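You operate a simulated robot arm through the tools that you are given. There is no shell and no other tool.

You run a simulated robot arm. Do the job below in one go: nothing can be reset, and whatever is moved stays where it is left.

TASK
Blot the slide in the island's press, add one drop and cover it.
Fine: one press; blotter, dropper and press head go back. Set down upright: blotter, dropper. Where these are worked on the way, their far stop is far enough and under half their travel is too little: press head.

It is judged by the outcome, as a careful person would: the job done as asked, and still so three seconds after it is handed in. It fails if anything else is knocked over, pushed out of place, dropped, spilled or broken. A push-on lid holds only when it is set on centred and level and pressed home; a screw cap is set on level and turned clockwise until tight.

THE ROBOT
A 7-joint arm with a two-finger parallel gripper, fixed in place. Base frame: the origin is on the floor under the middle of its stand, x ahead of it, y to its left, z up; the work surface is at about z = 880. Units: mm, rad, N and s.
It reaches about 1479 mm from its shoulder. Its first joint turns from -2.897 to 2.897 rad. Payload 4.4 kg.
The TCP is the grasp point between the finger pads, 23 mm short of the fingertips. In the tool frame z runs along the fingers and y along their closing line. Largest opening 94 mm; finger width 38, thickness 10; the body of the gripper, 54 by 96 mm, starts 39 mm behind the TCP.
Orientation is told as [roll, pitch, yaw] about the base's x, y, z axes, in that order, counted from this pose: with the fingers straight down and closing along the base's y, the tool's x points along the base's -x, its y along +y and its z along -z.

THE INTERFACE
- The arm moves only by the tool jog_arm. Its argument "commands" is a list of rows, each a list of 2 entries, a list of its own where there are three numbers: the shift along the tool's x, y, z in mm, then the turn, a rotation vector about the tool's x, y, z in rad. In form: [[[tx, ty, tz], [ax, ay, az]], ...]. A call has 1 to 20 rows; each row shifts and turns the commanded pose from where the row before left it, along the tool's axes as they then stand. "jaw" is the opening in per cent of the stroke, from 0 (shut) to 100 (fully open), set as the call begins (left out, the last holds). Each row takes 0.2 s and may step no farther than 50 mm and 0.15 rad from the row before; otherwise, or with a gripper value out of range, the whole call is refused. Where a pose cannot be reached the arm comes as near as it can. A force on the tool above 90 N (or 10 N above the force at the start of the call, whichever is more), or a blocked arm, ends the call early, and 0.2 s more pass. Each finger travels about 72 mm/s and halts on what it meets, pressing with about 31 N; the grip force reading is that of the motor and also rises with nothing between the fingers. The clock runs only during rows and for 0.2 s after the last one: add rows that do not move to give the fingers time. It gives the time, the measured TCP pose, the force on the tool (base axes), the opening and the grip force at its end, in the units of the frame above (readings bear some noise), with the torque about the TCP (base axes, N m) and any sound that the robot's microphone picked up.
- Cameras (640 x 400 px; columns grow to the right, rows downward): "scene" is fixed at [47.5, 506.3, 1490.4]; the picture's right is [-0.48, -0.88, 0.00], its down [-0.31, 0.17, -0.93] and it looks along [0.82, -0.45, -0.36] (base axes); focal length 358 px, centre (320, 200). "wrist" rides on the gripper at [86, 16, -75] in the tool frame; the picture's right is [-0.18, 0.98, 0.00], its down [-0.58, -0.11, -0.81] and it looks along [-0.79, -0.15, 0.59] (tool axes); focal length 243 px, centre (320, 200).
- snapshot(camera): a new picture of that camera. No time passes.
- probe_pixels(camera, pixels): for up to 12 pixels [column, row] of the newest picture of that camera ("zoom" is the newest enlarged one), the place [x, y, z] in the base frame of the surface seen there, good to about 2 mm, but the place of the scene camera against the robot may be out by one fixed shift of up to 18 mm in any direction. No time passes.
- close_up(camera, box): a new picture of the part [left, top, right, bottom] of that camera's present view, enlarged. No time passes.
- hand_in(): hands the job in; it is judged then, once.

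Unless the task says otherwise, let go and move clear before handing in.

The tools are called as a command line: name --argument value ..., lists and objects as JSON in quotes. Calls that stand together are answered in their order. jog_arm: Moves the arm, as the interface text tells. Its arguments: {"type":"object","properties":{"commands":{"type":"array"},"jaw":{"type":"number"}},"required":["commands"]} The other tools are called the same way: snapshot (camera) takes a picture; probe_pixels (camera, pixels) gives the place of the surface under pixels of a picture; close_up (camera, box) takes an enlarged picture of a part of a camera's view; hand_in () hands the job in.

At the start:

```text
clock: 0.0
tcp_pos: [641.1, -95.3, 1288.8]
tcp_rot: [-0.001, -0.001, 0.002]
force: [0.6, -0.4, -0.1]
ft_torque: [0.03, -0.02, -0.01]
gripper_width: 94.3
grip_force: 0.1
```

scene: 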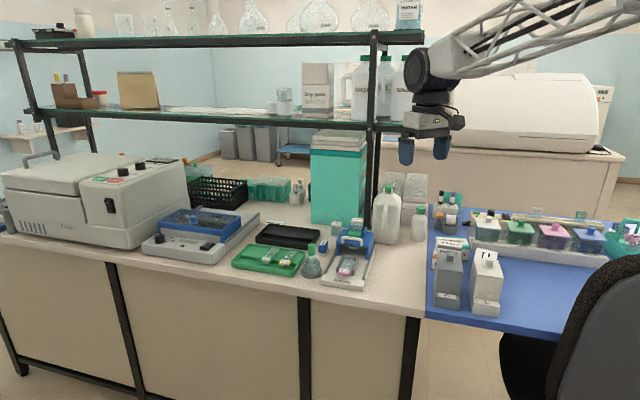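
wrist: 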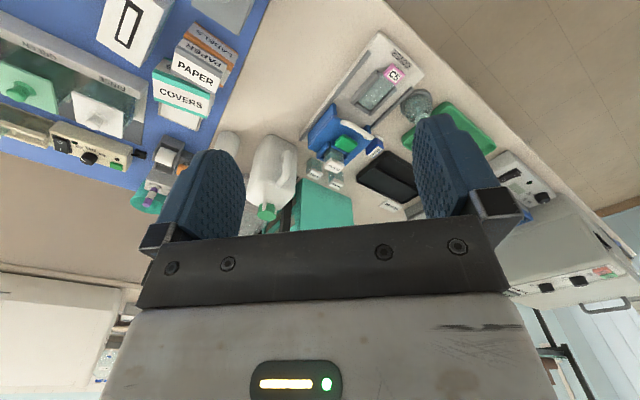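

The scene picture shows the bench with a green tray, a flask, and a small blue/grey press device near (350,255), with a slide on it. I'll take enlarged views to identify the press, blotter, dropper and covers.

close_up --camera "scene" --box '[220, 170, 480, 330]'

close_up --camera "wrist" --box '[240, 20, 520, 220]'

close_up --camera "scene" --box '[310, 200, 410, 300]'

```text
2.46 times, centred on (350, 250) of scene
```

zoom: 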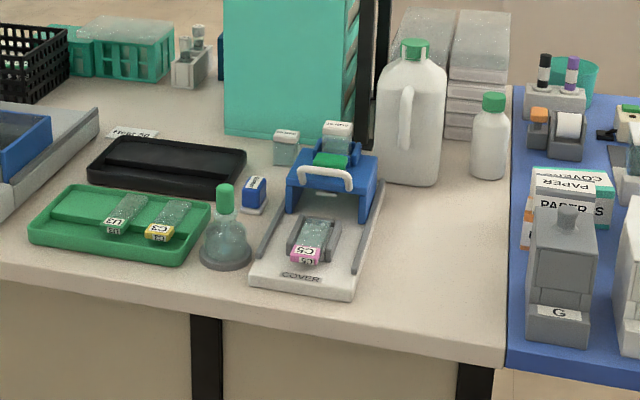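

```text
2.00 times, centred on (380, 120) of wrist
```

zoom: 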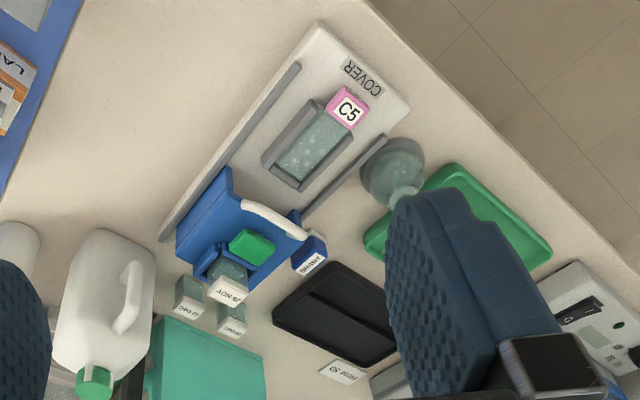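

```text
4.00 times, centred on (360, 250) of scene
```

zoom: 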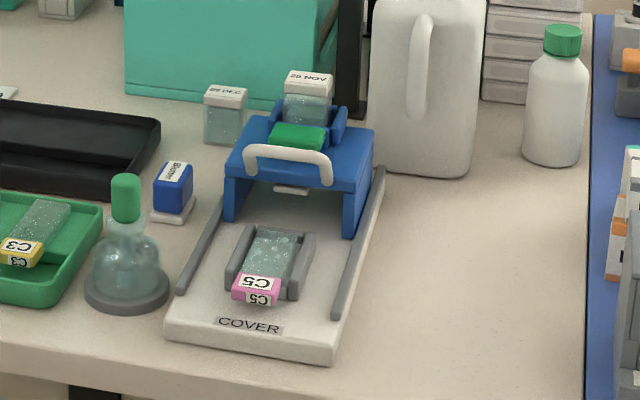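

The press carries a blue head with a white handle, a green button and a magazine. The C5 slide sits in its nest, with a blue "Blotter" block and a green-bulbed bottle to its left. I'll look closer at the other areas and labels before moving.

close_up --camera "scene" --box '[335, 215, 385, 265]'

close_up --camera "scene" --box '[420, 180, 640, 320]'

close_up --camera "scene" --box '[130, 160, 330, 285]'

close_up --camera "wrist" --box '[0, 0, 280, 220]'

close_up --camera "wrist" --box '[300, 80, 420, 210]'

```text
8.00 times, centred on (360, 240) of scene
```

zoom: 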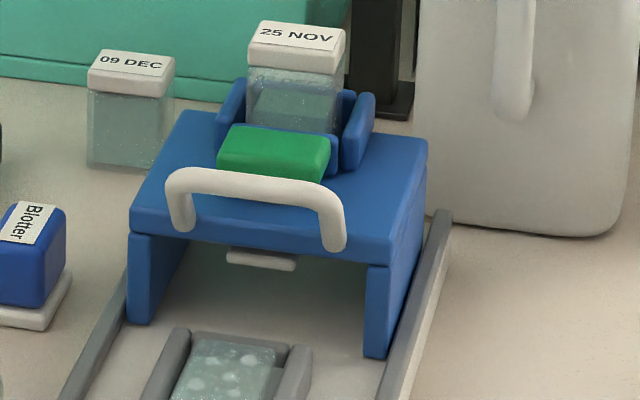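

```text
2.86 times, centred on (530, 250) of scene
```

zoom: 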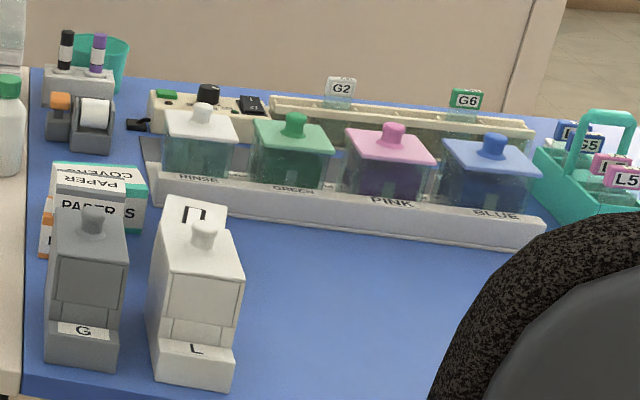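

```text
3.20 times, centred on (230, 222) of scene
```

zoom: 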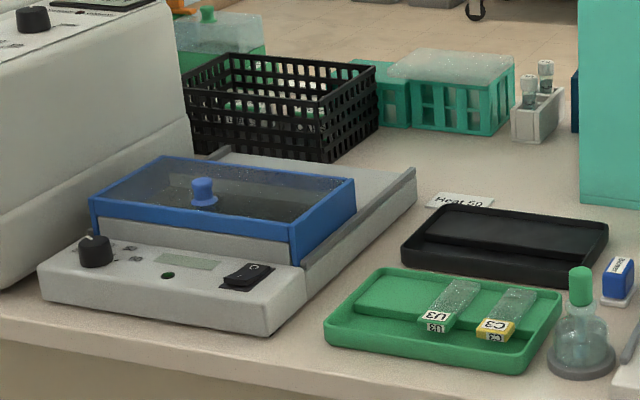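

```text
1.82 times, centred on (140, 110) of wrist
```

zoom: 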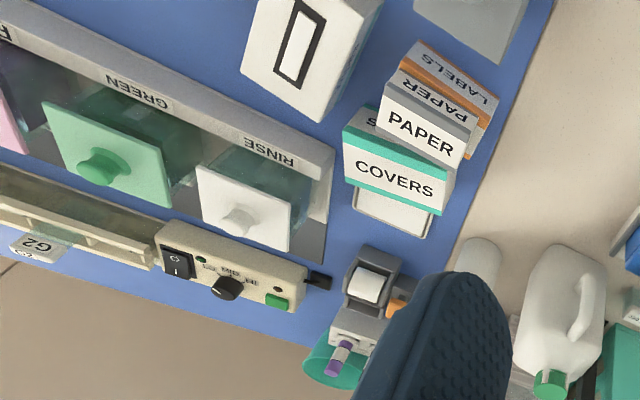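

```text
3.08 times, centred on (360, 145) of wrist
```

zoom: 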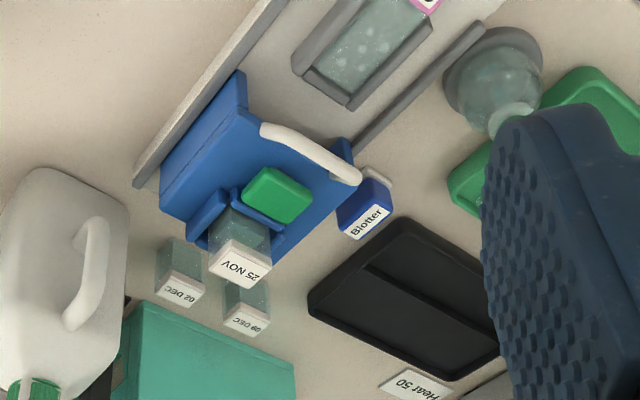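

The loaded magazine reads 25 NOV, with 02 DEC and 09 DEC spares standing behind. The wrist enlargement is the newest zoom, so I'll probe the button, handle, head and blotter there, and the slide, dropper and rails in the plain wrist view.

probe_pixels --camera "zoom" --pixels '[[277, 192], [268, 130], [310, 152], [352, 178], [232, 120], [215, 150], [330, 215], [365, 222], [375, 190], [243, 262], [375, 50], [345, 75]]'

probe_pixels --camera "wrist" --pixels '[[393, 74], [383, 88], [372, 100], [358, 110], [415, 105], [410, 95], [424, 117], [378, 35], [422, 72], [355, 70], [402, 95], [470, 140]]'

probe_pixels --camera "scene" --pixels '[[356, 225], [343, 243], [358, 238], [391, 240], [313, 245], [312, 262], [348, 262], [347, 273], [323, 243], [331, 280], [372, 285], [323, 272]]'

```text
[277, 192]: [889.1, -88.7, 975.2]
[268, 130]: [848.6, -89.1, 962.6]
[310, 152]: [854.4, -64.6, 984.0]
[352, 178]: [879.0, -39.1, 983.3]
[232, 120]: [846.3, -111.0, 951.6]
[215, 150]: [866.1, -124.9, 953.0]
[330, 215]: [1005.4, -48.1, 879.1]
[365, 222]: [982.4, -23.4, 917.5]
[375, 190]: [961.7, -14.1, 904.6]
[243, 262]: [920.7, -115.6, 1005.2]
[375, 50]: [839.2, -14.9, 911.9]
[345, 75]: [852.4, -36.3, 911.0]
```

```text
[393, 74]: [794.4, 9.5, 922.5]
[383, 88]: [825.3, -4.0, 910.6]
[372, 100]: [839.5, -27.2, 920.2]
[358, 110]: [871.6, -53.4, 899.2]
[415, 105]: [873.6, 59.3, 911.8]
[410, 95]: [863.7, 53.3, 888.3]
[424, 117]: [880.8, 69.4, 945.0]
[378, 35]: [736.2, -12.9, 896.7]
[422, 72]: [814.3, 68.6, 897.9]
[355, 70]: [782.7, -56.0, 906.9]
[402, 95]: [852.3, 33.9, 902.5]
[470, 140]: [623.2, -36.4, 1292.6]
```

```text
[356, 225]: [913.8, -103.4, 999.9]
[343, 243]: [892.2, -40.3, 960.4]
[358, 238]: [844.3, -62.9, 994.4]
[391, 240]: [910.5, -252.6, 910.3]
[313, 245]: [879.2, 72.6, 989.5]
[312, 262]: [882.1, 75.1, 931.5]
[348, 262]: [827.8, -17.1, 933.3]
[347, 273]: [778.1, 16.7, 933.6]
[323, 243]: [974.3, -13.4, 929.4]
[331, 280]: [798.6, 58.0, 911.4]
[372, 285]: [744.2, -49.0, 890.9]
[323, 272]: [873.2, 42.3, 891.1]
```

The wrist probes put the slide at about (835,-10,911), the button near (889,-89,975), the blotter near (975,-20,917) and the dropper bulb near (881,69,945). The scene camera is shifted against those. I'll back off and lower the wrist camera for a clear frontal view of the press.

jog_arm --commands '[[[24, 25, 26], [0, 0, 0]], [[24, 25, 26], [0, 0, 0]], [[24, 25, 26], [0, 0, 0]], [[24, 25, 26], [0, 0, 0]], [[24, 25, 26], [0, 0, 0]], [[0, 0, 0], [0, 0, 0]]]' --jaw 100

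snapshot --camera "wrist"

close_up --camera "wrist" --box '[200, 60, 440, 210]'

```text
clock: 1.4
tcp_pos: [521.3, 31.2, 1157.6]
tcp_rot: [0.0, -0.001, 0.0]
force: [-0.2, -0.7, 0.4]
ft_torque: [0.02, 0.02, -0.04]
gripper_width: 94.3
grip_force: 0.1
```

```text
taken
```

wrist: 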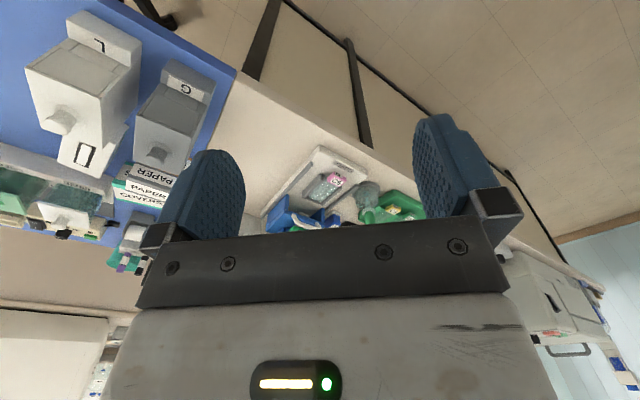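

```text
2.67 times, centred on (320, 135) of wrist
```

zoom: 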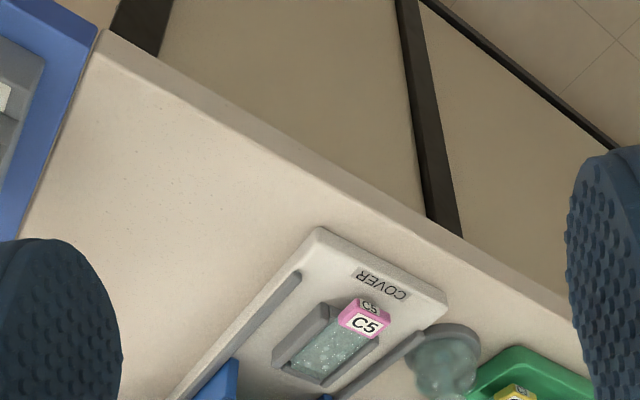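

From here the usable view is only the top half, and the C5 nest shows at (325,185) with the head hidden behind the gripper. I'll go forward and up again and turn the tool toward the press for a square view.

jog_arm --commands '[[[-30, 8, -20], [0, 0, 0.12]], [[-30, 8, -20], [0, 0, 0.12]], [[-30, 8, -20], [0, 0, 0.12]], [[-30, 8, -20], [0, 0, 0.12]], [[0, 0, 0], [0, 0, 0.12]], [[0, 0, 0], [0, 0, 0]]]'

snapshot --camera "wrist"

close_up --camera "wrist" --box '[220, 60, 440, 210]'

```text
clock: 2.8
tcp_pos: [644.4, 39.2, 1238.5]
tcp_rot: [-0.001, 0.0, -0.601]
force: [-0.6, 0.6, -0.6]
ft_torque: [-0.01, 0.0, -0.01]
gripper_width: 93.9
grip_force: 0.1
```

```text
taken
```

wrist: 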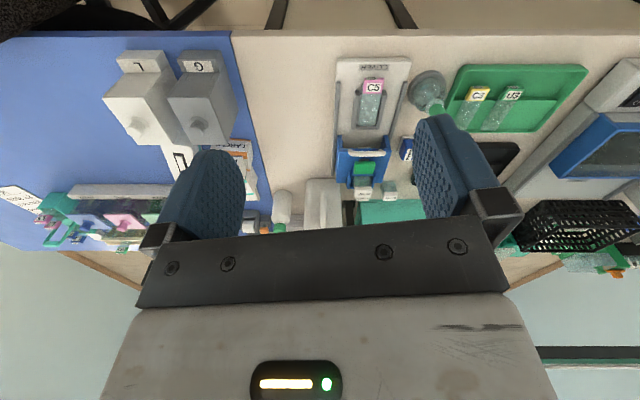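

```text
2.67 times, centred on (330, 135) of wrist
```

zoom: 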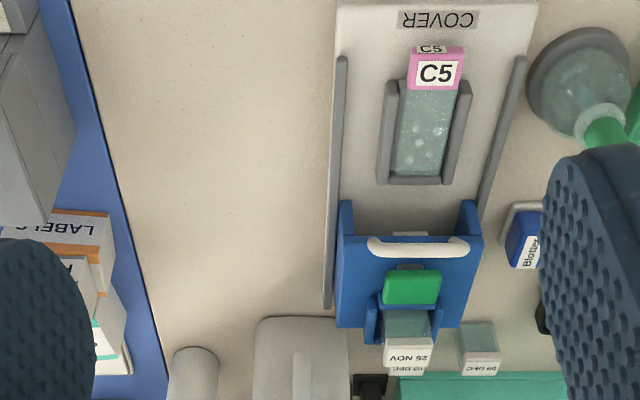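

This view is nearly square to the press: rails run vertically in the zoom from about (342,60) to (328,300) and (520,60) to (480,215). I'll probe the key features here.

probe_pixels --camera "zoom" --pixels '[[343, 65], [330, 290], [519, 65], [485, 205], [400, 175], [445, 175], [415, 110], [455, 110], [436, 73], [388, 130], [463, 130], [424, 184]]'

probe_pixels --camera "zoom" --pixels '[[372, 246], [464, 246], [418, 250], [388, 275], [440, 275], [386, 300], [434, 300], [412, 288], [345, 205], [470, 205], [345, 260], [478, 260]]'

probe_pixels --camera "zoom" --pixels '[[527, 218], [520, 260], [515, 240], [508, 210], [408, 340], [408, 358], [480, 355], [605, 130], [590, 60], [540, 90], [600, 110], [400, 235]]'

```text
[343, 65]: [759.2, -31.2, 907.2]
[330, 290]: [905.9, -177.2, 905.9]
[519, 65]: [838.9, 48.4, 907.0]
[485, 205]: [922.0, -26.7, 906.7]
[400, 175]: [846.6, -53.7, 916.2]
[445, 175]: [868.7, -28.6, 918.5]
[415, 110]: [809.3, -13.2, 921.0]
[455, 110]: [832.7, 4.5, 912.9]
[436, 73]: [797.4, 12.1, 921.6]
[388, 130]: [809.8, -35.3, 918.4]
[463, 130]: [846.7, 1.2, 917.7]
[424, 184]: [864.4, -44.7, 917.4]
```

```text
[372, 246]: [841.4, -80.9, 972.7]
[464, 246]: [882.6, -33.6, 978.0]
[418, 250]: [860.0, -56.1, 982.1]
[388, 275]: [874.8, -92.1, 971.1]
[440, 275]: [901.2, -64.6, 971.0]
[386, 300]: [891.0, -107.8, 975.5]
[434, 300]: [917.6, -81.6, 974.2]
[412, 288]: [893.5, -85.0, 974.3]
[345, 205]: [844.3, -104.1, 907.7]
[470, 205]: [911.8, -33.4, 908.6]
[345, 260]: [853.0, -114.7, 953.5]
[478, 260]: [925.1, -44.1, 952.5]
```

```text
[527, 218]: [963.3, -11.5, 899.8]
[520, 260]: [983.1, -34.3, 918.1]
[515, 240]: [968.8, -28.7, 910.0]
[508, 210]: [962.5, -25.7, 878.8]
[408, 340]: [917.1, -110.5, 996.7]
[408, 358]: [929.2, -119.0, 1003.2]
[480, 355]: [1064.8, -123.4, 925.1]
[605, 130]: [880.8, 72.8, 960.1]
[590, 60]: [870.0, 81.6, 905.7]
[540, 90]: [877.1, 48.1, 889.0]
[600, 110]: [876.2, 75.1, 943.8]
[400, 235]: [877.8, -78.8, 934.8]
```

The rails run at about -45° yaw (u=(0.707,-0.707)), the nest centre line is at v≈573, and the button is at u≈695, v≈572, z≈975. Before planning grasps I'll look closely at the dropper and blotter from both cameras.

close_up --camera "scene" --box '[297, 235, 337, 285]'

close_up --camera "wrist" --box '[380, 60, 450, 120]'

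close_up --camera "scene" --box '[330, 245, 370, 285]'

```text
8.00 times, centred on (317, 260) of scene
```

zoom: 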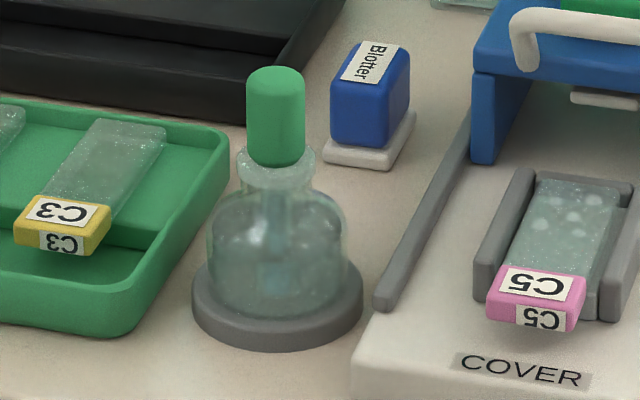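

```text
6.67 times, centred on (415, 90) of wrist
```

zoom: 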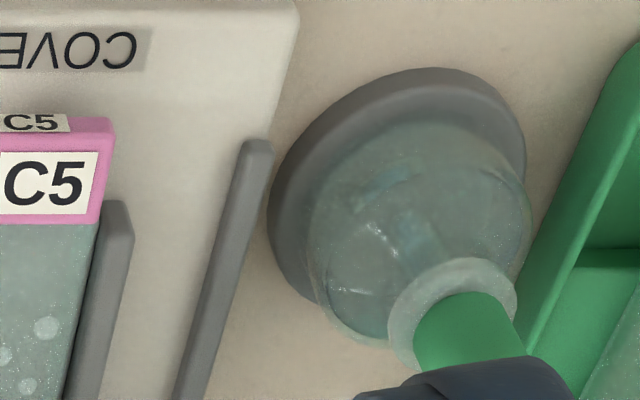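

```text
10.00 times, centred on (350, 265) of scene
```

zoom: 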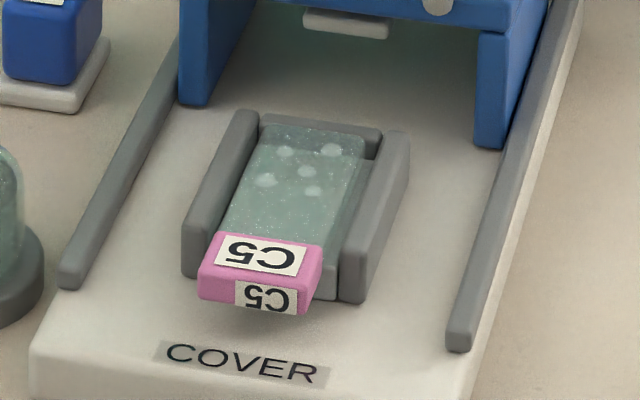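

The close-ups show a dropper with a green bulb standing in a round bottle, a blue blotter on a white pad, and wet spots on slide C5. I'll turn to yaw -45° and move over the blotter/dropper side to measure them accurately.

jog_arm --commands '[[[0, 0, 0], [0, 0, 0.092]], [[0, 0, 0], [0, 0, 0.092]], [[-14.7, 36, 23], [0, 0, 0]], [[-14.7, 36, 23], [0, 0, 0]], [[-14.7, 36, 23], [0, 0, 0]], [[-14.7, 36, 23], [0, 0, 0]], [[-14.7, 36, 23], [0, 0, 0]], [[-14.7, 36, 23], [0, 0, 0]], [[0, 0, 0], [0, 0, 0]]]'

snapshot --camera "wrist"

close_up --camera "wrist" --box '[220, 40, 440, 210]'

```text
clock: 4.8
tcp_pos: [859.2, 128.9, 1101.0]
tcp_rot: [0.0, 0.002, -0.783]
force: [-0.4, 0.4, -0.1]
ft_torque: [0.01, 0.0, 0.0]
gripper_width: 94.1
grip_force: 0.1
```

```text
taken
```

wrist: 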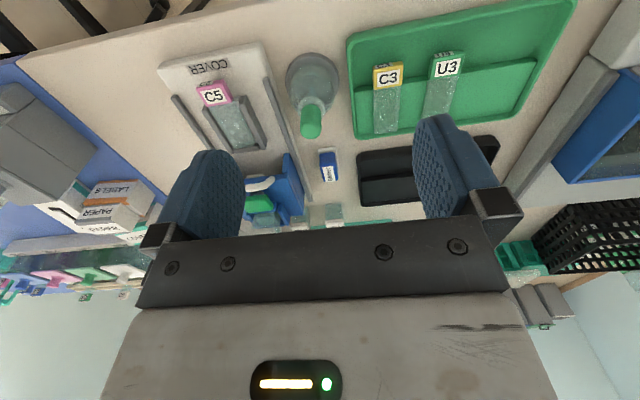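

```text
2.35 times, centred on (330, 125) of wrist
```

zoom: 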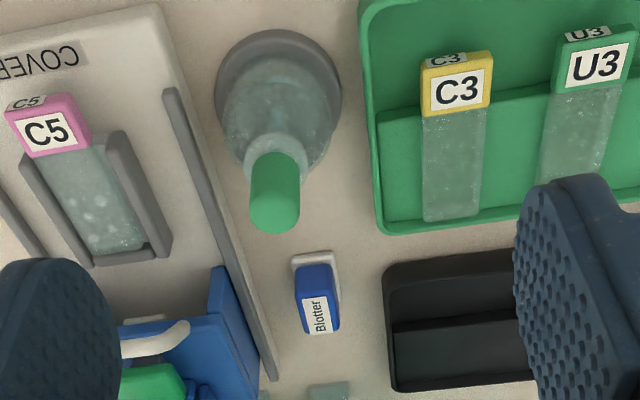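

The dropper bulb (310,120) and blotter (329,167) are now well in view. I'll enlarge each and probe their edges.

close_up --camera "wrist" --box '[300, 135, 360, 195]'

```text
6.67 times, centred on (330, 165) of wrist
```

zoom: 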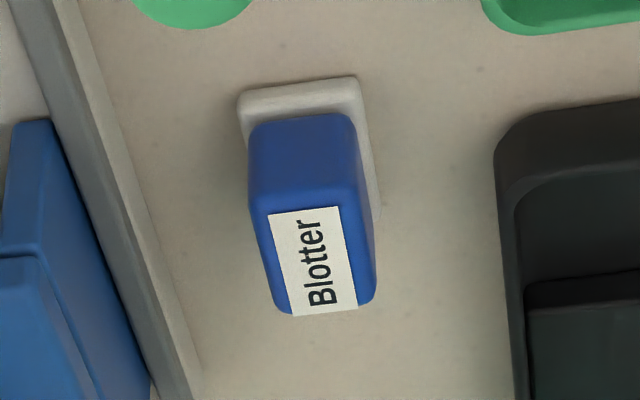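

probe_pixels --camera "zoom" --pixels '[[245, 100], [355, 85], [262, 130], [348, 125], [262, 215], [350, 205], [287, 300], [365, 295], [312, 215], [318, 290], [372, 180], [305, 165]]'

close_up --camera "wrist" --box '[270, 40, 350, 150]'

```text
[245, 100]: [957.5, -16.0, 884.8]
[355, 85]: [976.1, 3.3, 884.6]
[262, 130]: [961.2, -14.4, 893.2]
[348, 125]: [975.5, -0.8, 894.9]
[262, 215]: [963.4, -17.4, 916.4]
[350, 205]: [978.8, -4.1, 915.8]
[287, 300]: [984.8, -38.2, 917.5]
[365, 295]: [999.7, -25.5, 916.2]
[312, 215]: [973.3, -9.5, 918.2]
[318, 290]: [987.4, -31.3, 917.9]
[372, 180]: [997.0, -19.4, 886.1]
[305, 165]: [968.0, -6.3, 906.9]
```

```text
3.64 times, centred on (310, 95) of wrist
```

zoom: 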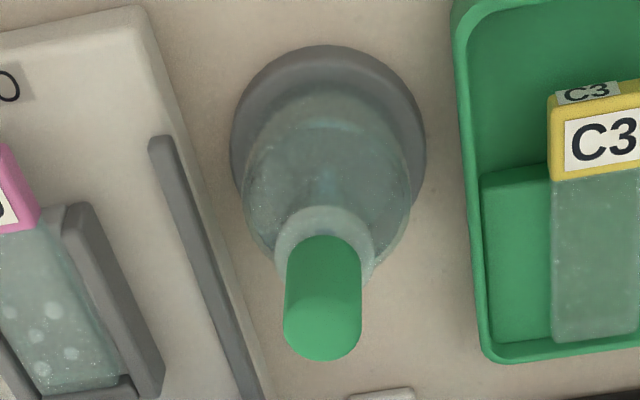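

The blotter is about 24 × 32 mm, aligned with the press, centred near (982,-21) with its top at z≈918. Next I'll probe the dropper, slide spots and nest in this zoom.

probe_pixels --camera "zoom" --pixels '[[323, 340], [323, 270], [290, 300], [358, 300], [325, 220], [285, 240], [370, 240], [328, 55], [235, 150], [425, 150], [465, 200], [160, 150]]'

probe_pixels --camera "wrist" --pixels '[[228, 107], [243, 147], [234, 125], [222, 112], [247, 140], [213, 95], [240, 95], [262, 135], [250, 149], [262, 200], [360, 160], [362, 190]]'

close_up --camera "wrist" --box '[180, 70, 280, 160]'

```text
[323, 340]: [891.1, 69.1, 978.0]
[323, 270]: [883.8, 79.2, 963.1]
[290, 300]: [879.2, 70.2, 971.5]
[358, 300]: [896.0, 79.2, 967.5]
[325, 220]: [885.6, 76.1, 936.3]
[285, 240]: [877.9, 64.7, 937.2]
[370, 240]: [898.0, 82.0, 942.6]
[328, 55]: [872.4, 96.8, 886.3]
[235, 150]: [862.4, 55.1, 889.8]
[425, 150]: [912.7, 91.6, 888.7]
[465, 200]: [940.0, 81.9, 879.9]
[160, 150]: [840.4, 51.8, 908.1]
```

```text
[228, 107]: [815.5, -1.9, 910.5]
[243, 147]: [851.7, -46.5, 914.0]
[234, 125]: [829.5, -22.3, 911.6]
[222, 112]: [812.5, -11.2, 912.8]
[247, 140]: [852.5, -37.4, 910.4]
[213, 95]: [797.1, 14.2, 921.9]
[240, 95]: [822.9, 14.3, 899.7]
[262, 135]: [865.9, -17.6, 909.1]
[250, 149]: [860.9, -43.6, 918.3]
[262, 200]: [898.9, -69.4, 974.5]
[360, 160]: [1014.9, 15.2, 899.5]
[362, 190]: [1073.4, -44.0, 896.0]
```

```text
4.44 times, centred on (230, 115) of wrist
```

zoom: 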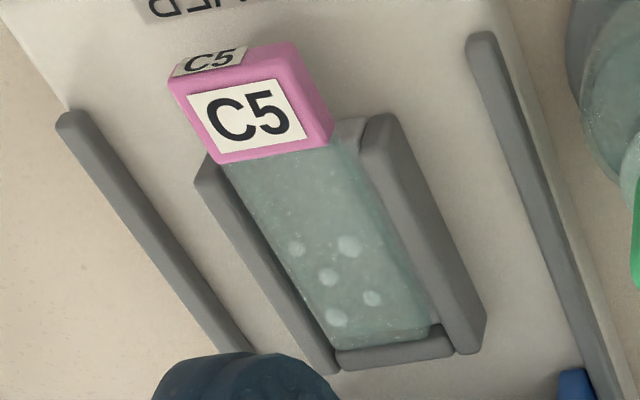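

probe_pixels --camera "zoom" --pixels '[[296, 249], [348, 247], [327, 276], [372, 298], [337, 317], [235, 172], [332, 150], [340, 345], [428, 335], [395, 355], [280, 275], [430, 260]]'

```text
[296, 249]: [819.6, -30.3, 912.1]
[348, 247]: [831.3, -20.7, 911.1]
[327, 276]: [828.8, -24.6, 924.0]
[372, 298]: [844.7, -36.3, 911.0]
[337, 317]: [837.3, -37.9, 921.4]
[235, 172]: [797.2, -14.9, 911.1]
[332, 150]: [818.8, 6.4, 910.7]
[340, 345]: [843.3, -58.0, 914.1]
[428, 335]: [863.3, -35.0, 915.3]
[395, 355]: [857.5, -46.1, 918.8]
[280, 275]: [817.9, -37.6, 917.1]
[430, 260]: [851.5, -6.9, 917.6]
```

The wet spots lie around u≈601–623, v≈558–573 at z≈911, with the nest walls at z≈918. The dropper axis is near u≈579.5, v≈679.5, bulb top z≈979. I'll move above the blotter at (u 709, v 679) with the jaw set to about 42 mm and check alignment.

jog_arm --commands '[[[-38.6, -3.9, 0], [0, 0, 0]], [[-38.6, -3.9, 0], [0, 0, 0]], [[-38.6, -3.9, 0], [0, 0, 0]], [[-38.6, -3.9, 0], [0, 0, 0]], [[-38.6, -3.9, 0], [0, 0, 0]], [[0, 0, 35], [0, 0, 0]], [[0, 0, 35], [0, 0, 0]], [[0, 0, 20], [0, 0, 0]], [[0, 0, 0], [0, 0, 0]]]' --jaw 45

snapshot --camera "wrist"

snapshot --camera "scene"

close_up --camera "scene" --box '[280, 170, 400, 290]'

```text
clock: 6.8
tcp_pos: [981.4, -20.9, 1009.2]
tcp_rot: [0.001, 0.001, -0.785]
force: [-0.6, 0.4, 0.0]
ft_torque: [0.01, -0.01, -0.03]
gripper_width: 42.4
grip_force: 0.0
```

```text
taken
```

wrist: 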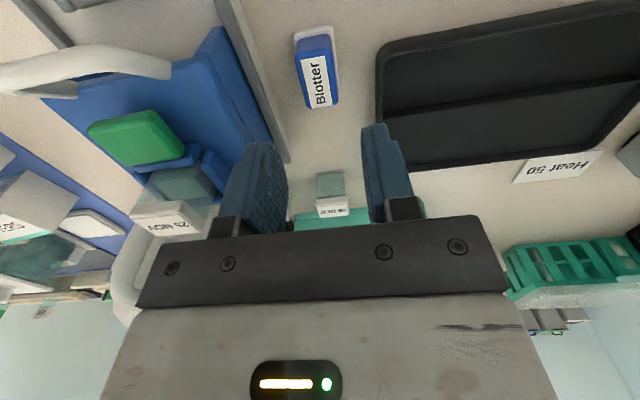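

```text
taken
```

scene: 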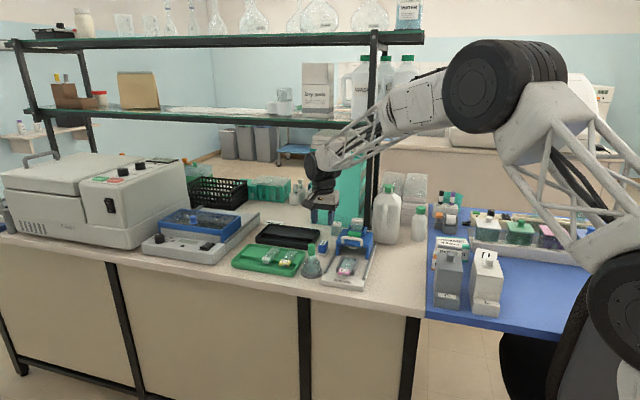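

```text
3.33 times, centred on (340, 230) of scene
```

zoom: 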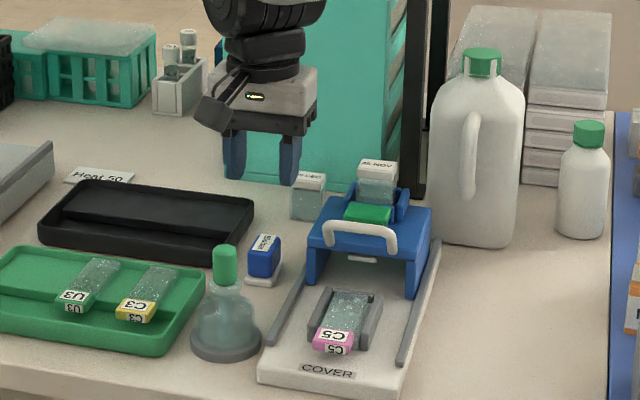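

The TCP reads (981.4,-20.9), right above my blotter estimate, and the blotter shows at (316,70) in the wrist view. I'll re-probe it and the tray rim from this closer view.

close_up --camera "wrist" --box '[270, 20, 370, 120]'

probe_pixels --camera "wrist" --pixels '[[302, 60], [333, 55], [311, 105], [337, 100], [316, 80], [295, 40], [335, 28], [378, 60], [378, 110], [270, 60], [285, 140], [250, 60]]'

```text
4.00 times, centred on (320, 70) of wrist
```

zoom: 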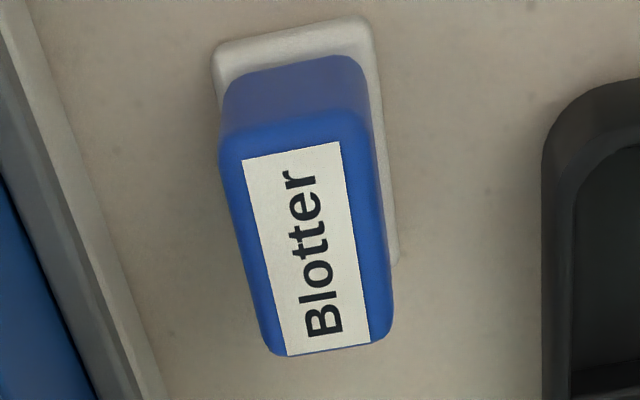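

```text
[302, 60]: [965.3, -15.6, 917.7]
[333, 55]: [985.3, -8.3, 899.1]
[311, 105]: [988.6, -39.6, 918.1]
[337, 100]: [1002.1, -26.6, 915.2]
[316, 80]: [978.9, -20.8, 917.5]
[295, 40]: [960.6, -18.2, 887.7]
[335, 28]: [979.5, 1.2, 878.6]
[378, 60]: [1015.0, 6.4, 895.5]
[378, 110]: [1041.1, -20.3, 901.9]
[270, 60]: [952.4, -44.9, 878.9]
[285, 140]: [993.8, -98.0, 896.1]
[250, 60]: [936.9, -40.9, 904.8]
```

probe_pixels --camera "zoom" --pixels '[[225, 145], [362, 130], [265, 345], [388, 330], [215, 55], [370, 30], [392, 260], [225, 100], [365, 75], [240, 240], [375, 220], [305, 240]]'

```text
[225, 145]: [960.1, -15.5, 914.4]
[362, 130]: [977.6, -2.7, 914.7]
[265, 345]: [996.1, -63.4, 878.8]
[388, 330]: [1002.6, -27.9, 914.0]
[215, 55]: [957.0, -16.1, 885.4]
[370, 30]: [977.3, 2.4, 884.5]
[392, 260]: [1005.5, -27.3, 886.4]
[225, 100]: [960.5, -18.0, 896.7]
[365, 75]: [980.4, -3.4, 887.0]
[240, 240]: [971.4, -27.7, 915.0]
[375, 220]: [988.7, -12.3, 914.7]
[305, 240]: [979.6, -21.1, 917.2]
```

The blotter spans u 690–729, v 667–690, and the pad u 688–730, v 665–693, centred at (709.5, 679). I'll lower straight down 92 mm so the fingertips sit at z≈894 beside the blue block.

jog_arm --commands '[[[0, 0, 35], [0, 0, 0]], [[0, 0, 30], [0, 0, 0]], [[0, 0, 20], [0, 0, 0]], [[0, 0, 7], [0, 0, 0]], [[0, 0, 0], [0, 0, 0]]]'

snapshot --camera "wrist"

close_up --camera "scene" --box '[280, 190, 380, 280]'

```text
clock: 8.0
tcp_pos: [982.3, -20.1, 916.3]
tcp_rot: [-0.001, 0.001, -0.784]
force: [-0.5, 0.2, -0.4]
ft_torque: [-0.03, 0.03, -0.02]
gripper_width: 42.1
grip_force: 0.0
```

```text
taken
```

wrist: 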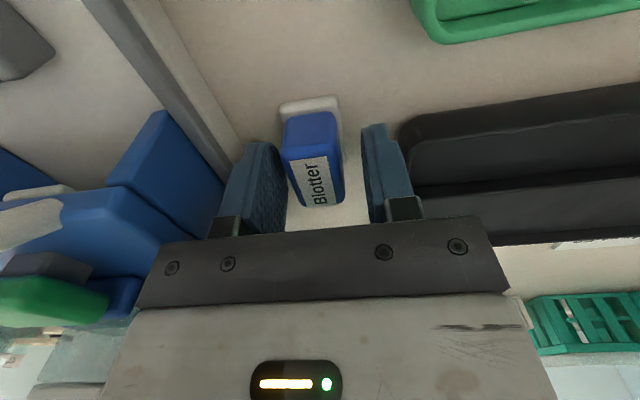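

```text
4.44 times, centred on (330, 235) of scene
```

zoom: 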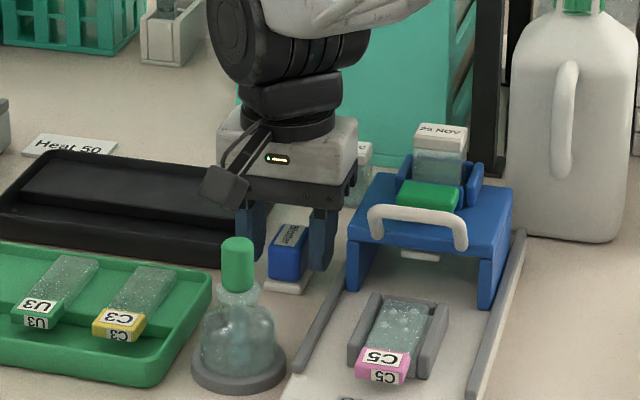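

The blotter stands centred between the fingers with no contact (force near zero). I'll close on it and wait a few rows.

jog_arm --commands '[[[0, 0, 0], [0, 0, 0]], [[0, 0, 0], [0, 0, 0]], [[0, 0, 0], [0, 0, 0]], [[0, 0, 0], [0, 0, 0]]]' --jaw 10

snapshot --camera "wrist"

```text
clock: 9.0
tcp_pos: [982.7, -20.0, 918.4]
tcp_rot: [0.001, 0.0, -0.784]
force: [0.1, -0.7, 0.2]
ft_torque: [0.0, 0.02, -0.02]
gripper_width: 25.2
grip_force: 30.5
```

```text
taken
```

wrist: 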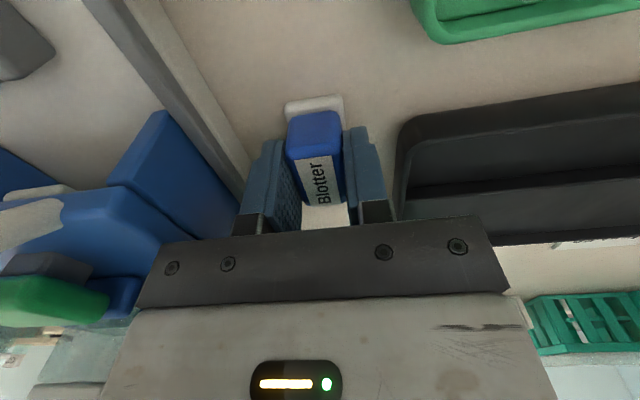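

Grip holds at 25.2 mm and 30.5 N. I'll lift 140 mm and carry the blotter over the slide nest.

jog_arm --commands '[[[0, 0, -20], [0, 0, 0]], [[0, 0, -40], [0, 0, 0]], [[0, 0, -40], [0, 0, 0]], [[0, 0, -40], [0, 0, 0]], [[20, -22, 0], [0, 0, 0]], [[20, -22, 0], [0, 0, 0]], [[20, -22, 0], [0, 0, 0]], [[20, -22, 0], [0, 0, 0]], [[20, -22, 0], [0, 0, 0]], [[0, 0, 0], [0, 0, 0]]]'

snapshot --camera "wrist"

close_up --camera "wrist" --box '[200, 0, 440, 160]'

close_up --camera "scene" --box '[280, 190, 400, 290]'

```text
clock: 11.2
tcp_pos: [833.1, -27.5, 1058.8]
tcp_rot: [0.0, -0.001, -0.785]
force: [0.5, 0.3, -0.8]
ft_torque: [-0.03, 0.0, 0.0]
gripper_width: 25.0
grip_force: 30.7
```

```text
taken
```

wrist: 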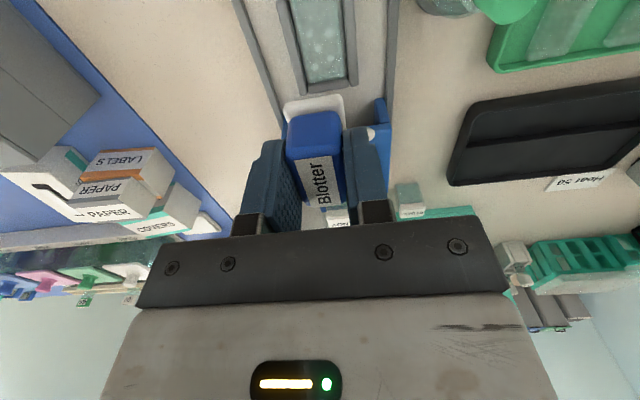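

```text
2.50 times, centred on (320, 80) of wrist
```

zoom: 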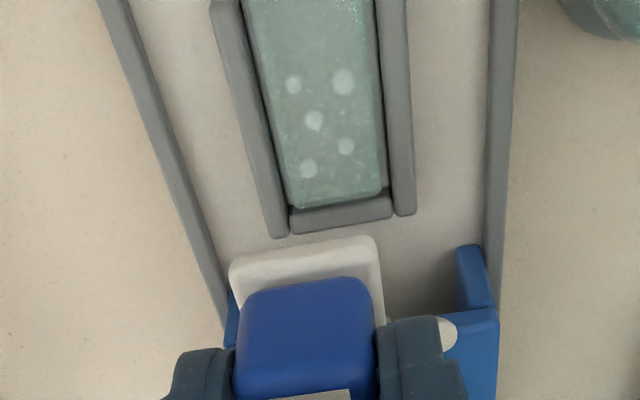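

```text
4.00 times, centred on (340, 240) of scene
```

zoom: 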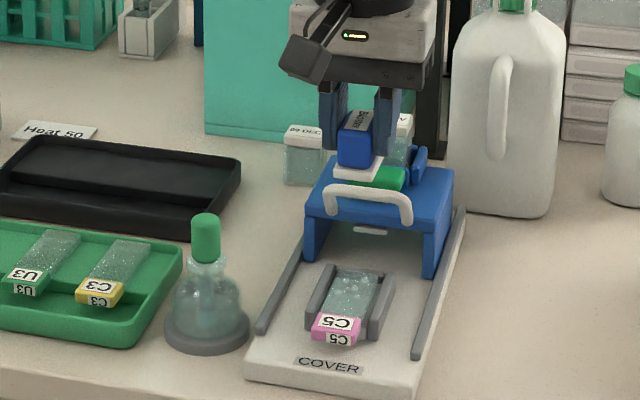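

The blotter hangs at (608.5, 569.6) in press coordinates above the nest, and the spots show at zoom (293,85), (343,80), (313,120), (345,145), (308,168). I'll probe the nest walls and spots from this near-overhead view to fix the landing point.

probe_pixels --camera "zoom" --pixels '[[293, 85], [343, 80], [313, 121], [345, 146], [308, 168], [290, 207], [382, 192], [262, 100], [388, 100], [247, 130], [403, 130], [340, 210]]'

probe_pixels --camera "wrist" --pixels '[[285, 108], [343, 98], [300, 102], [330, 98], [320, 20], [300, 20], [343, 20], [320, 5], [302, 75], [340, 70], [297, 60], [345, 60]]'

```text
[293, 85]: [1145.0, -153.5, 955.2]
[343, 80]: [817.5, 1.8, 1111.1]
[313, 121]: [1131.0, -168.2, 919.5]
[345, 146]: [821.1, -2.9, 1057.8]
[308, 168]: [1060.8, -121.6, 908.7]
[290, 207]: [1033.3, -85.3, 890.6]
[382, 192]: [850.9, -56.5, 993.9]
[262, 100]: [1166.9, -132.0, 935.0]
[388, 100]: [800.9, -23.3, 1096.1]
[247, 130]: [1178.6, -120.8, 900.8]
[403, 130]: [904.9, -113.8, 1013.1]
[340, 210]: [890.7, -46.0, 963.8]
```

```text
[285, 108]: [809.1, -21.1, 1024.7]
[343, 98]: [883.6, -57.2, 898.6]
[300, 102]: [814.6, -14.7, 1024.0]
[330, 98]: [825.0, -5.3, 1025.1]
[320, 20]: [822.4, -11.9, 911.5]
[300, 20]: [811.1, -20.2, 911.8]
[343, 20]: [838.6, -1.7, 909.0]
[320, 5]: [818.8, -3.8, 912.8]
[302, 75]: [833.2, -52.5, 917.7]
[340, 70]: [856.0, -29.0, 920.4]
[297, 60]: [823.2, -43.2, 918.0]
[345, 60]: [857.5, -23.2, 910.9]
```

The newest zoom was the scene one, so those zoom probes were of the wrong picture. I'll repeat them with converted wrist pixels.

probe_pixels --camera "wrist" --pixels '[[309.2, 34], [329.2, 32], [317.2, 48.4], [330, 58.4], [315.2, 67.2], [309, 81], [344, 75], [287, 40], [295, 40], [348, 40], [354, 40], [327, 86]]'

close_up --camera "wrist" --box '[250, 0, 400, 110]'

```text
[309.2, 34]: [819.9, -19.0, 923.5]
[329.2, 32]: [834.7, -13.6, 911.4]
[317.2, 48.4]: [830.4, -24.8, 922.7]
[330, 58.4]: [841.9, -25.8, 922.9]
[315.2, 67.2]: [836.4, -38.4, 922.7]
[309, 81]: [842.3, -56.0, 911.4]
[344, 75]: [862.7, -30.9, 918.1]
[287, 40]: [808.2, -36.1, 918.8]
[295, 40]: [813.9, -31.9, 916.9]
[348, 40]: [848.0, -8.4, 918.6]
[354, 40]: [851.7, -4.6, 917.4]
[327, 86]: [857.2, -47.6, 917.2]
```

```text
3.64 times, centred on (325, 55) of wrist
```

zoom: 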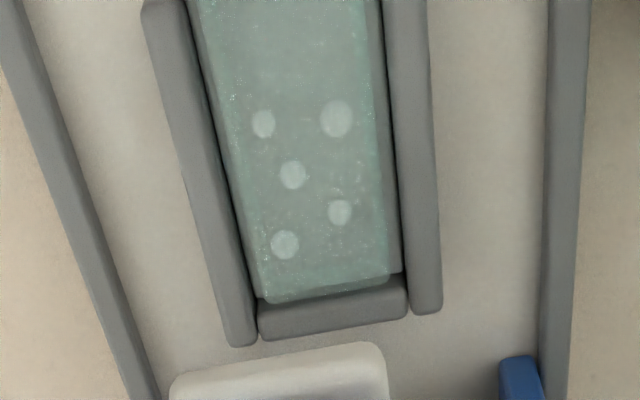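

From the corrected probes, the nest's inner walls are at v≈554.5 and 591.5, the back wall at u≈636, and the spots centre on about (606, 572). I'll shift slightly to (606.5, 572.5) and lower to about 12 mm above contact.

jog_arm --commands '[[[2, 2.9, 0], [0, 0, 0]], [[0, 0, 40], [0, 0, 0]], [[0, 0, 40], [0, 0, 0]], [[0, 0, 15], [0, 0, 0]], [[0, 0, 0], [0, 0, 0]]]'

snapshot --camera "wrist"

close_up --camera "scene" --box '[310, 215, 390, 290]'

```text
clock: 12.4
tcp_pos: [833.8, -23.6, 962.8]
tcp_rot: [0.001, 0.0, -0.784]
force: [0.4, 0.1, 0.1]
ft_torque: [0.01, -0.01, 0.0]
gripper_width: 25.3
grip_force: 31.0
```

```text
taken
```

wrist: 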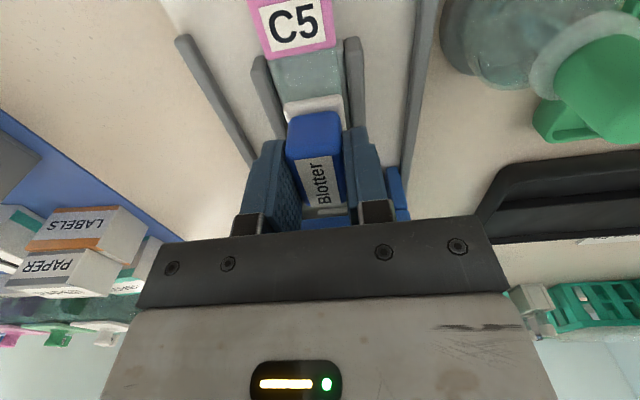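

```text
5.33 times, centred on (350, 252) of scene
```

zoom: 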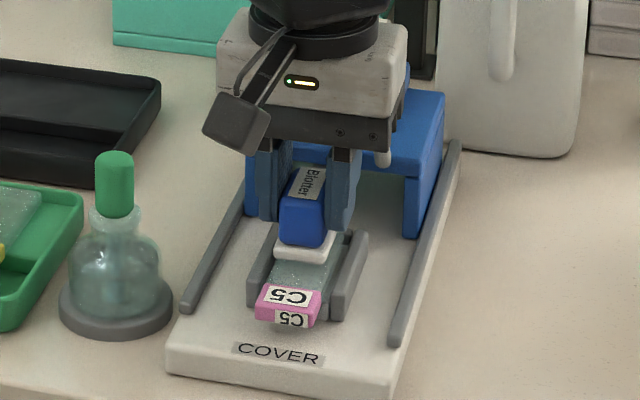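

The pad is lined up between the nest walls (wrist view (315,105), scene zoom (303,247)), still about 13 mm up. I'll descend 12 mm and read the force.

jog_arm --commands '[[[0, 0, 6], [0, 0, 0]], [[0, 0, 4], [0, 0, 0]], [[0, 0, 2], [0, 0, 0]], [[0, 0, 0], [0, 0, 0]]]'

```text
clock: 13.4
tcp_pos: [833.5, -23.0, 953.3]
tcp_rot: [0.002, -0.001, -0.782]
force: [3.8, -0.6, 25.1]
ft_torque: [-0.05, -0.12, 0.0]
gripper_width: 25.5
grip_force: 31.2
```

Contact: 25 N upward at z=953.3, a few mm higher than I expected from the slide top at 911. I'll look before doing anything else.

snapshot --camera "wrist"

close_up --camera "wrist" --box '[240, 0, 400, 130]'

close_up --camera "scene" --box '[330, 240, 370, 280]'

```text
taken
```

wrist: 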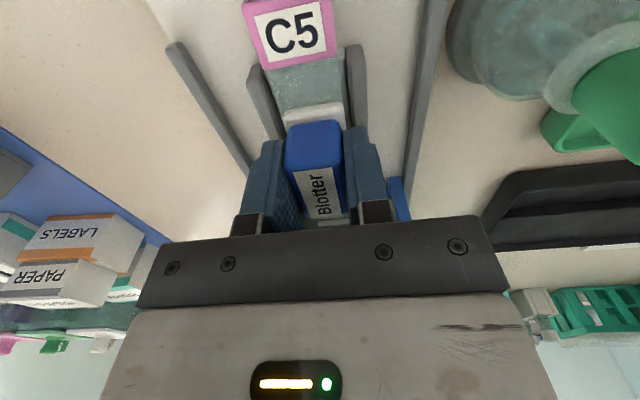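

```text
3.08 times, centred on (320, 65) of wrist
```

zoom: 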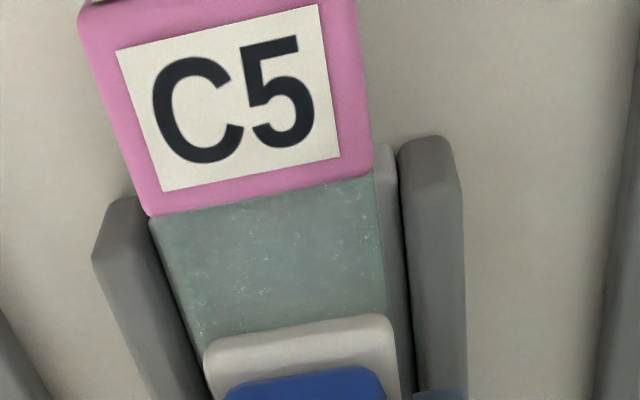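

```text
10.00 times, centred on (350, 260) of scene
```

zoom: 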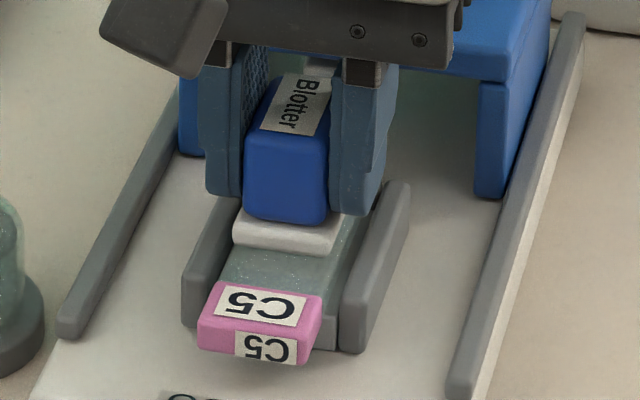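

The pad sits flat on the slide between the walls (wrist zoom (300,345)), clear of the label, with 25 N on it. I'll dwell about one second, then lift straight up.

jog_arm --commands '[[[0, 0, 0], [0, 0, 0]], [[0, 0, 0], [0, 0, 0]], [[0, 0, 0], [0, 0, 0]], [[0, 0, 0], [0, 0, 0]], [[0, 0, 0], [0, 0, 0]], [[0, 0, 0], [0, 0, 0]]]'

```text
clock: 14.8
tcp_pos: [833.7, -23.2, 951.9]
tcp_rot: [0.0, 0.0, -0.784]
force: [0.7, 0.0, 31.4]
ft_torque: [0.03, -0.01, 0.0]
gripper_width: 25.2
grip_force: 30.8
```

jog_arm --commands '[[[0, 0, -8], [0, 0, 0]], [[0, 0, -30], [0, 0, 0]], [[0, 0, -40], [0, 0, 0]], [[0, 0, -30], [0, 0, 0]], [[0, 0, 0], [0, 0, 0]]]'

snapshot --camera "wrist"

close_up --camera "wrist" --box '[240, 0, 400, 130]'

close_up --camera "scene" --box '[320, 205, 390, 285]'

```text
clock: 16.0
tcp_pos: [832.7, -23.9, 1060.4]
tcp_rot: [-0.001, 0.001, -0.784]
force: [-0.5, -0.3, -0.6]
ft_torque: [0.01, 0.0, 0.03]
gripper_width: 25.1
grip_force: 31.3
```

```text
taken
```

wrist: 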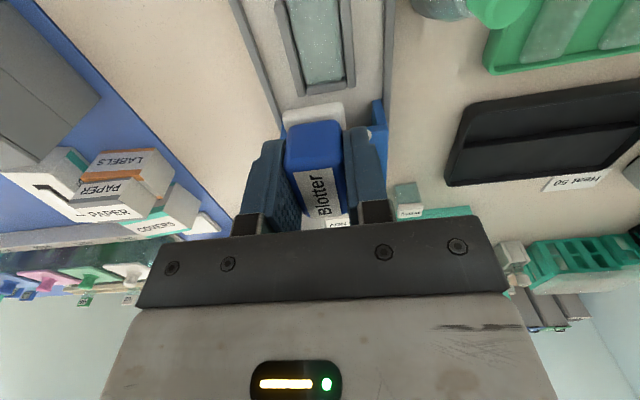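

```text
3.08 times, centred on (320, 65) of wrist
```

zoom: 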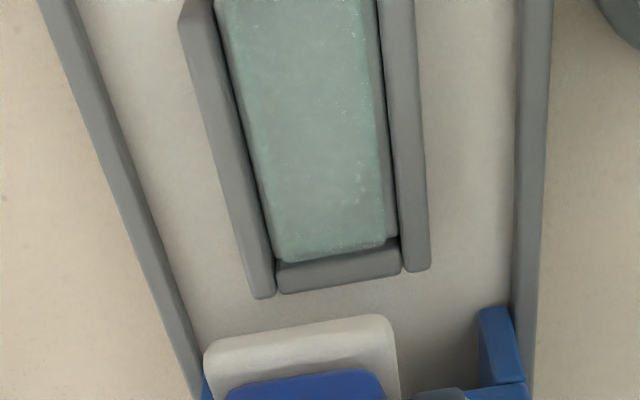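

```text
5.00 times, centred on (355, 245) of scene
```

zoom: 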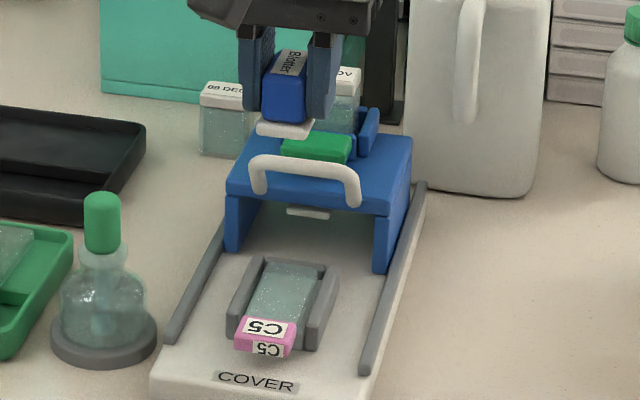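

The wet spots are gone from the slide (wrist zoom (310,150)), and the slide stayed in place. I'll check where the blotter sits in the grip before putting it back.

probe_pixels --camera "wrist" --pixels '[[316, 190], [320, 205], [312, 140], [300, 150], [335, 145], [285, 113], [300, 108], [330, 104], [343, 102], [320, 30], [327, 93], [316, 112]]'

```text
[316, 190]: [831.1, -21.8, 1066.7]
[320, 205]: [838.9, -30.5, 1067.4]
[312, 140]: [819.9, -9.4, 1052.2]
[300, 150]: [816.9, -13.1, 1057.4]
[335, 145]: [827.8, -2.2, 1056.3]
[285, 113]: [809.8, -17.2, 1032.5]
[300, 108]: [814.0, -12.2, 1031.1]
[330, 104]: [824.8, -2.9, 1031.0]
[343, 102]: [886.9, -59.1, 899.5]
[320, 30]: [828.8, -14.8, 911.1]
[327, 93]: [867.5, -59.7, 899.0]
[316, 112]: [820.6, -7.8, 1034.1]
```

The blotter slid up about 5 mm in the grip during the press but is still level and centred, so it will touch the bench about 5 mm sooner in TCP terms... that is, with the TCP lower (around z≈913). I'll carry it back above its old spot at (709, 679) and lower to z≈925.

jog_arm --commands '[[[-20.7, 21.5, 0], [0, 0, 0]], [[-20.7, 21.5, 0], [0, 0, 0]], [[-20.7, 21.5, 0], [0, 0, 0]], [[-20.7, 21.5, 0], [0, 0, 0]], [[-20.7, 21.5, 0], [0, 0, 0]], [[0, 0, 40], [0, 0, 0]], [[0, 0, 40], [0, 0, 0]], [[0, 0, 35], [0, 0, 0]], [[0, 0, 17], [0, 0, 0]], [[0, 0, 0], [0, 0, 0]]]'

snapshot --camera "wrist"

close_up --camera "scene" --box '[290, 210, 360, 280]'

```text
clock: 18.2
tcp_pos: [984.4, -21.5, 927.1]
tcp_rot: [-0.001, 0.0, -0.784]
force: [-0.5, -0.8, -0.5]
ft_torque: [0.02, 0.02, 0.01]
gripper_width: 25.1
grip_force: 31.3
```

```text
taken
```

wrist: 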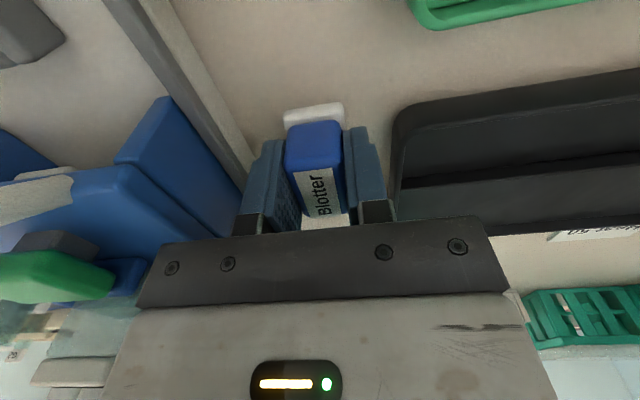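

```text
5.71 times, centred on (325, 245) of scene
```

zoom: 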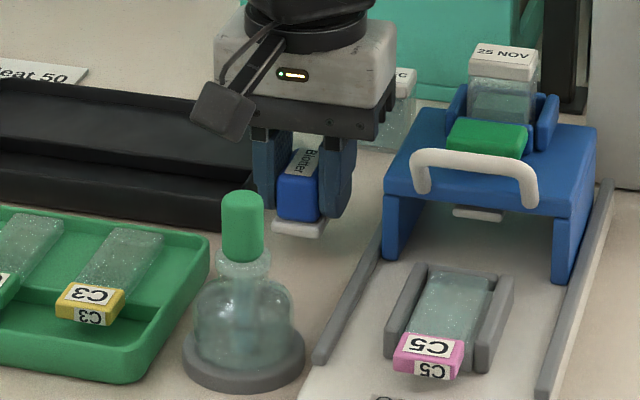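

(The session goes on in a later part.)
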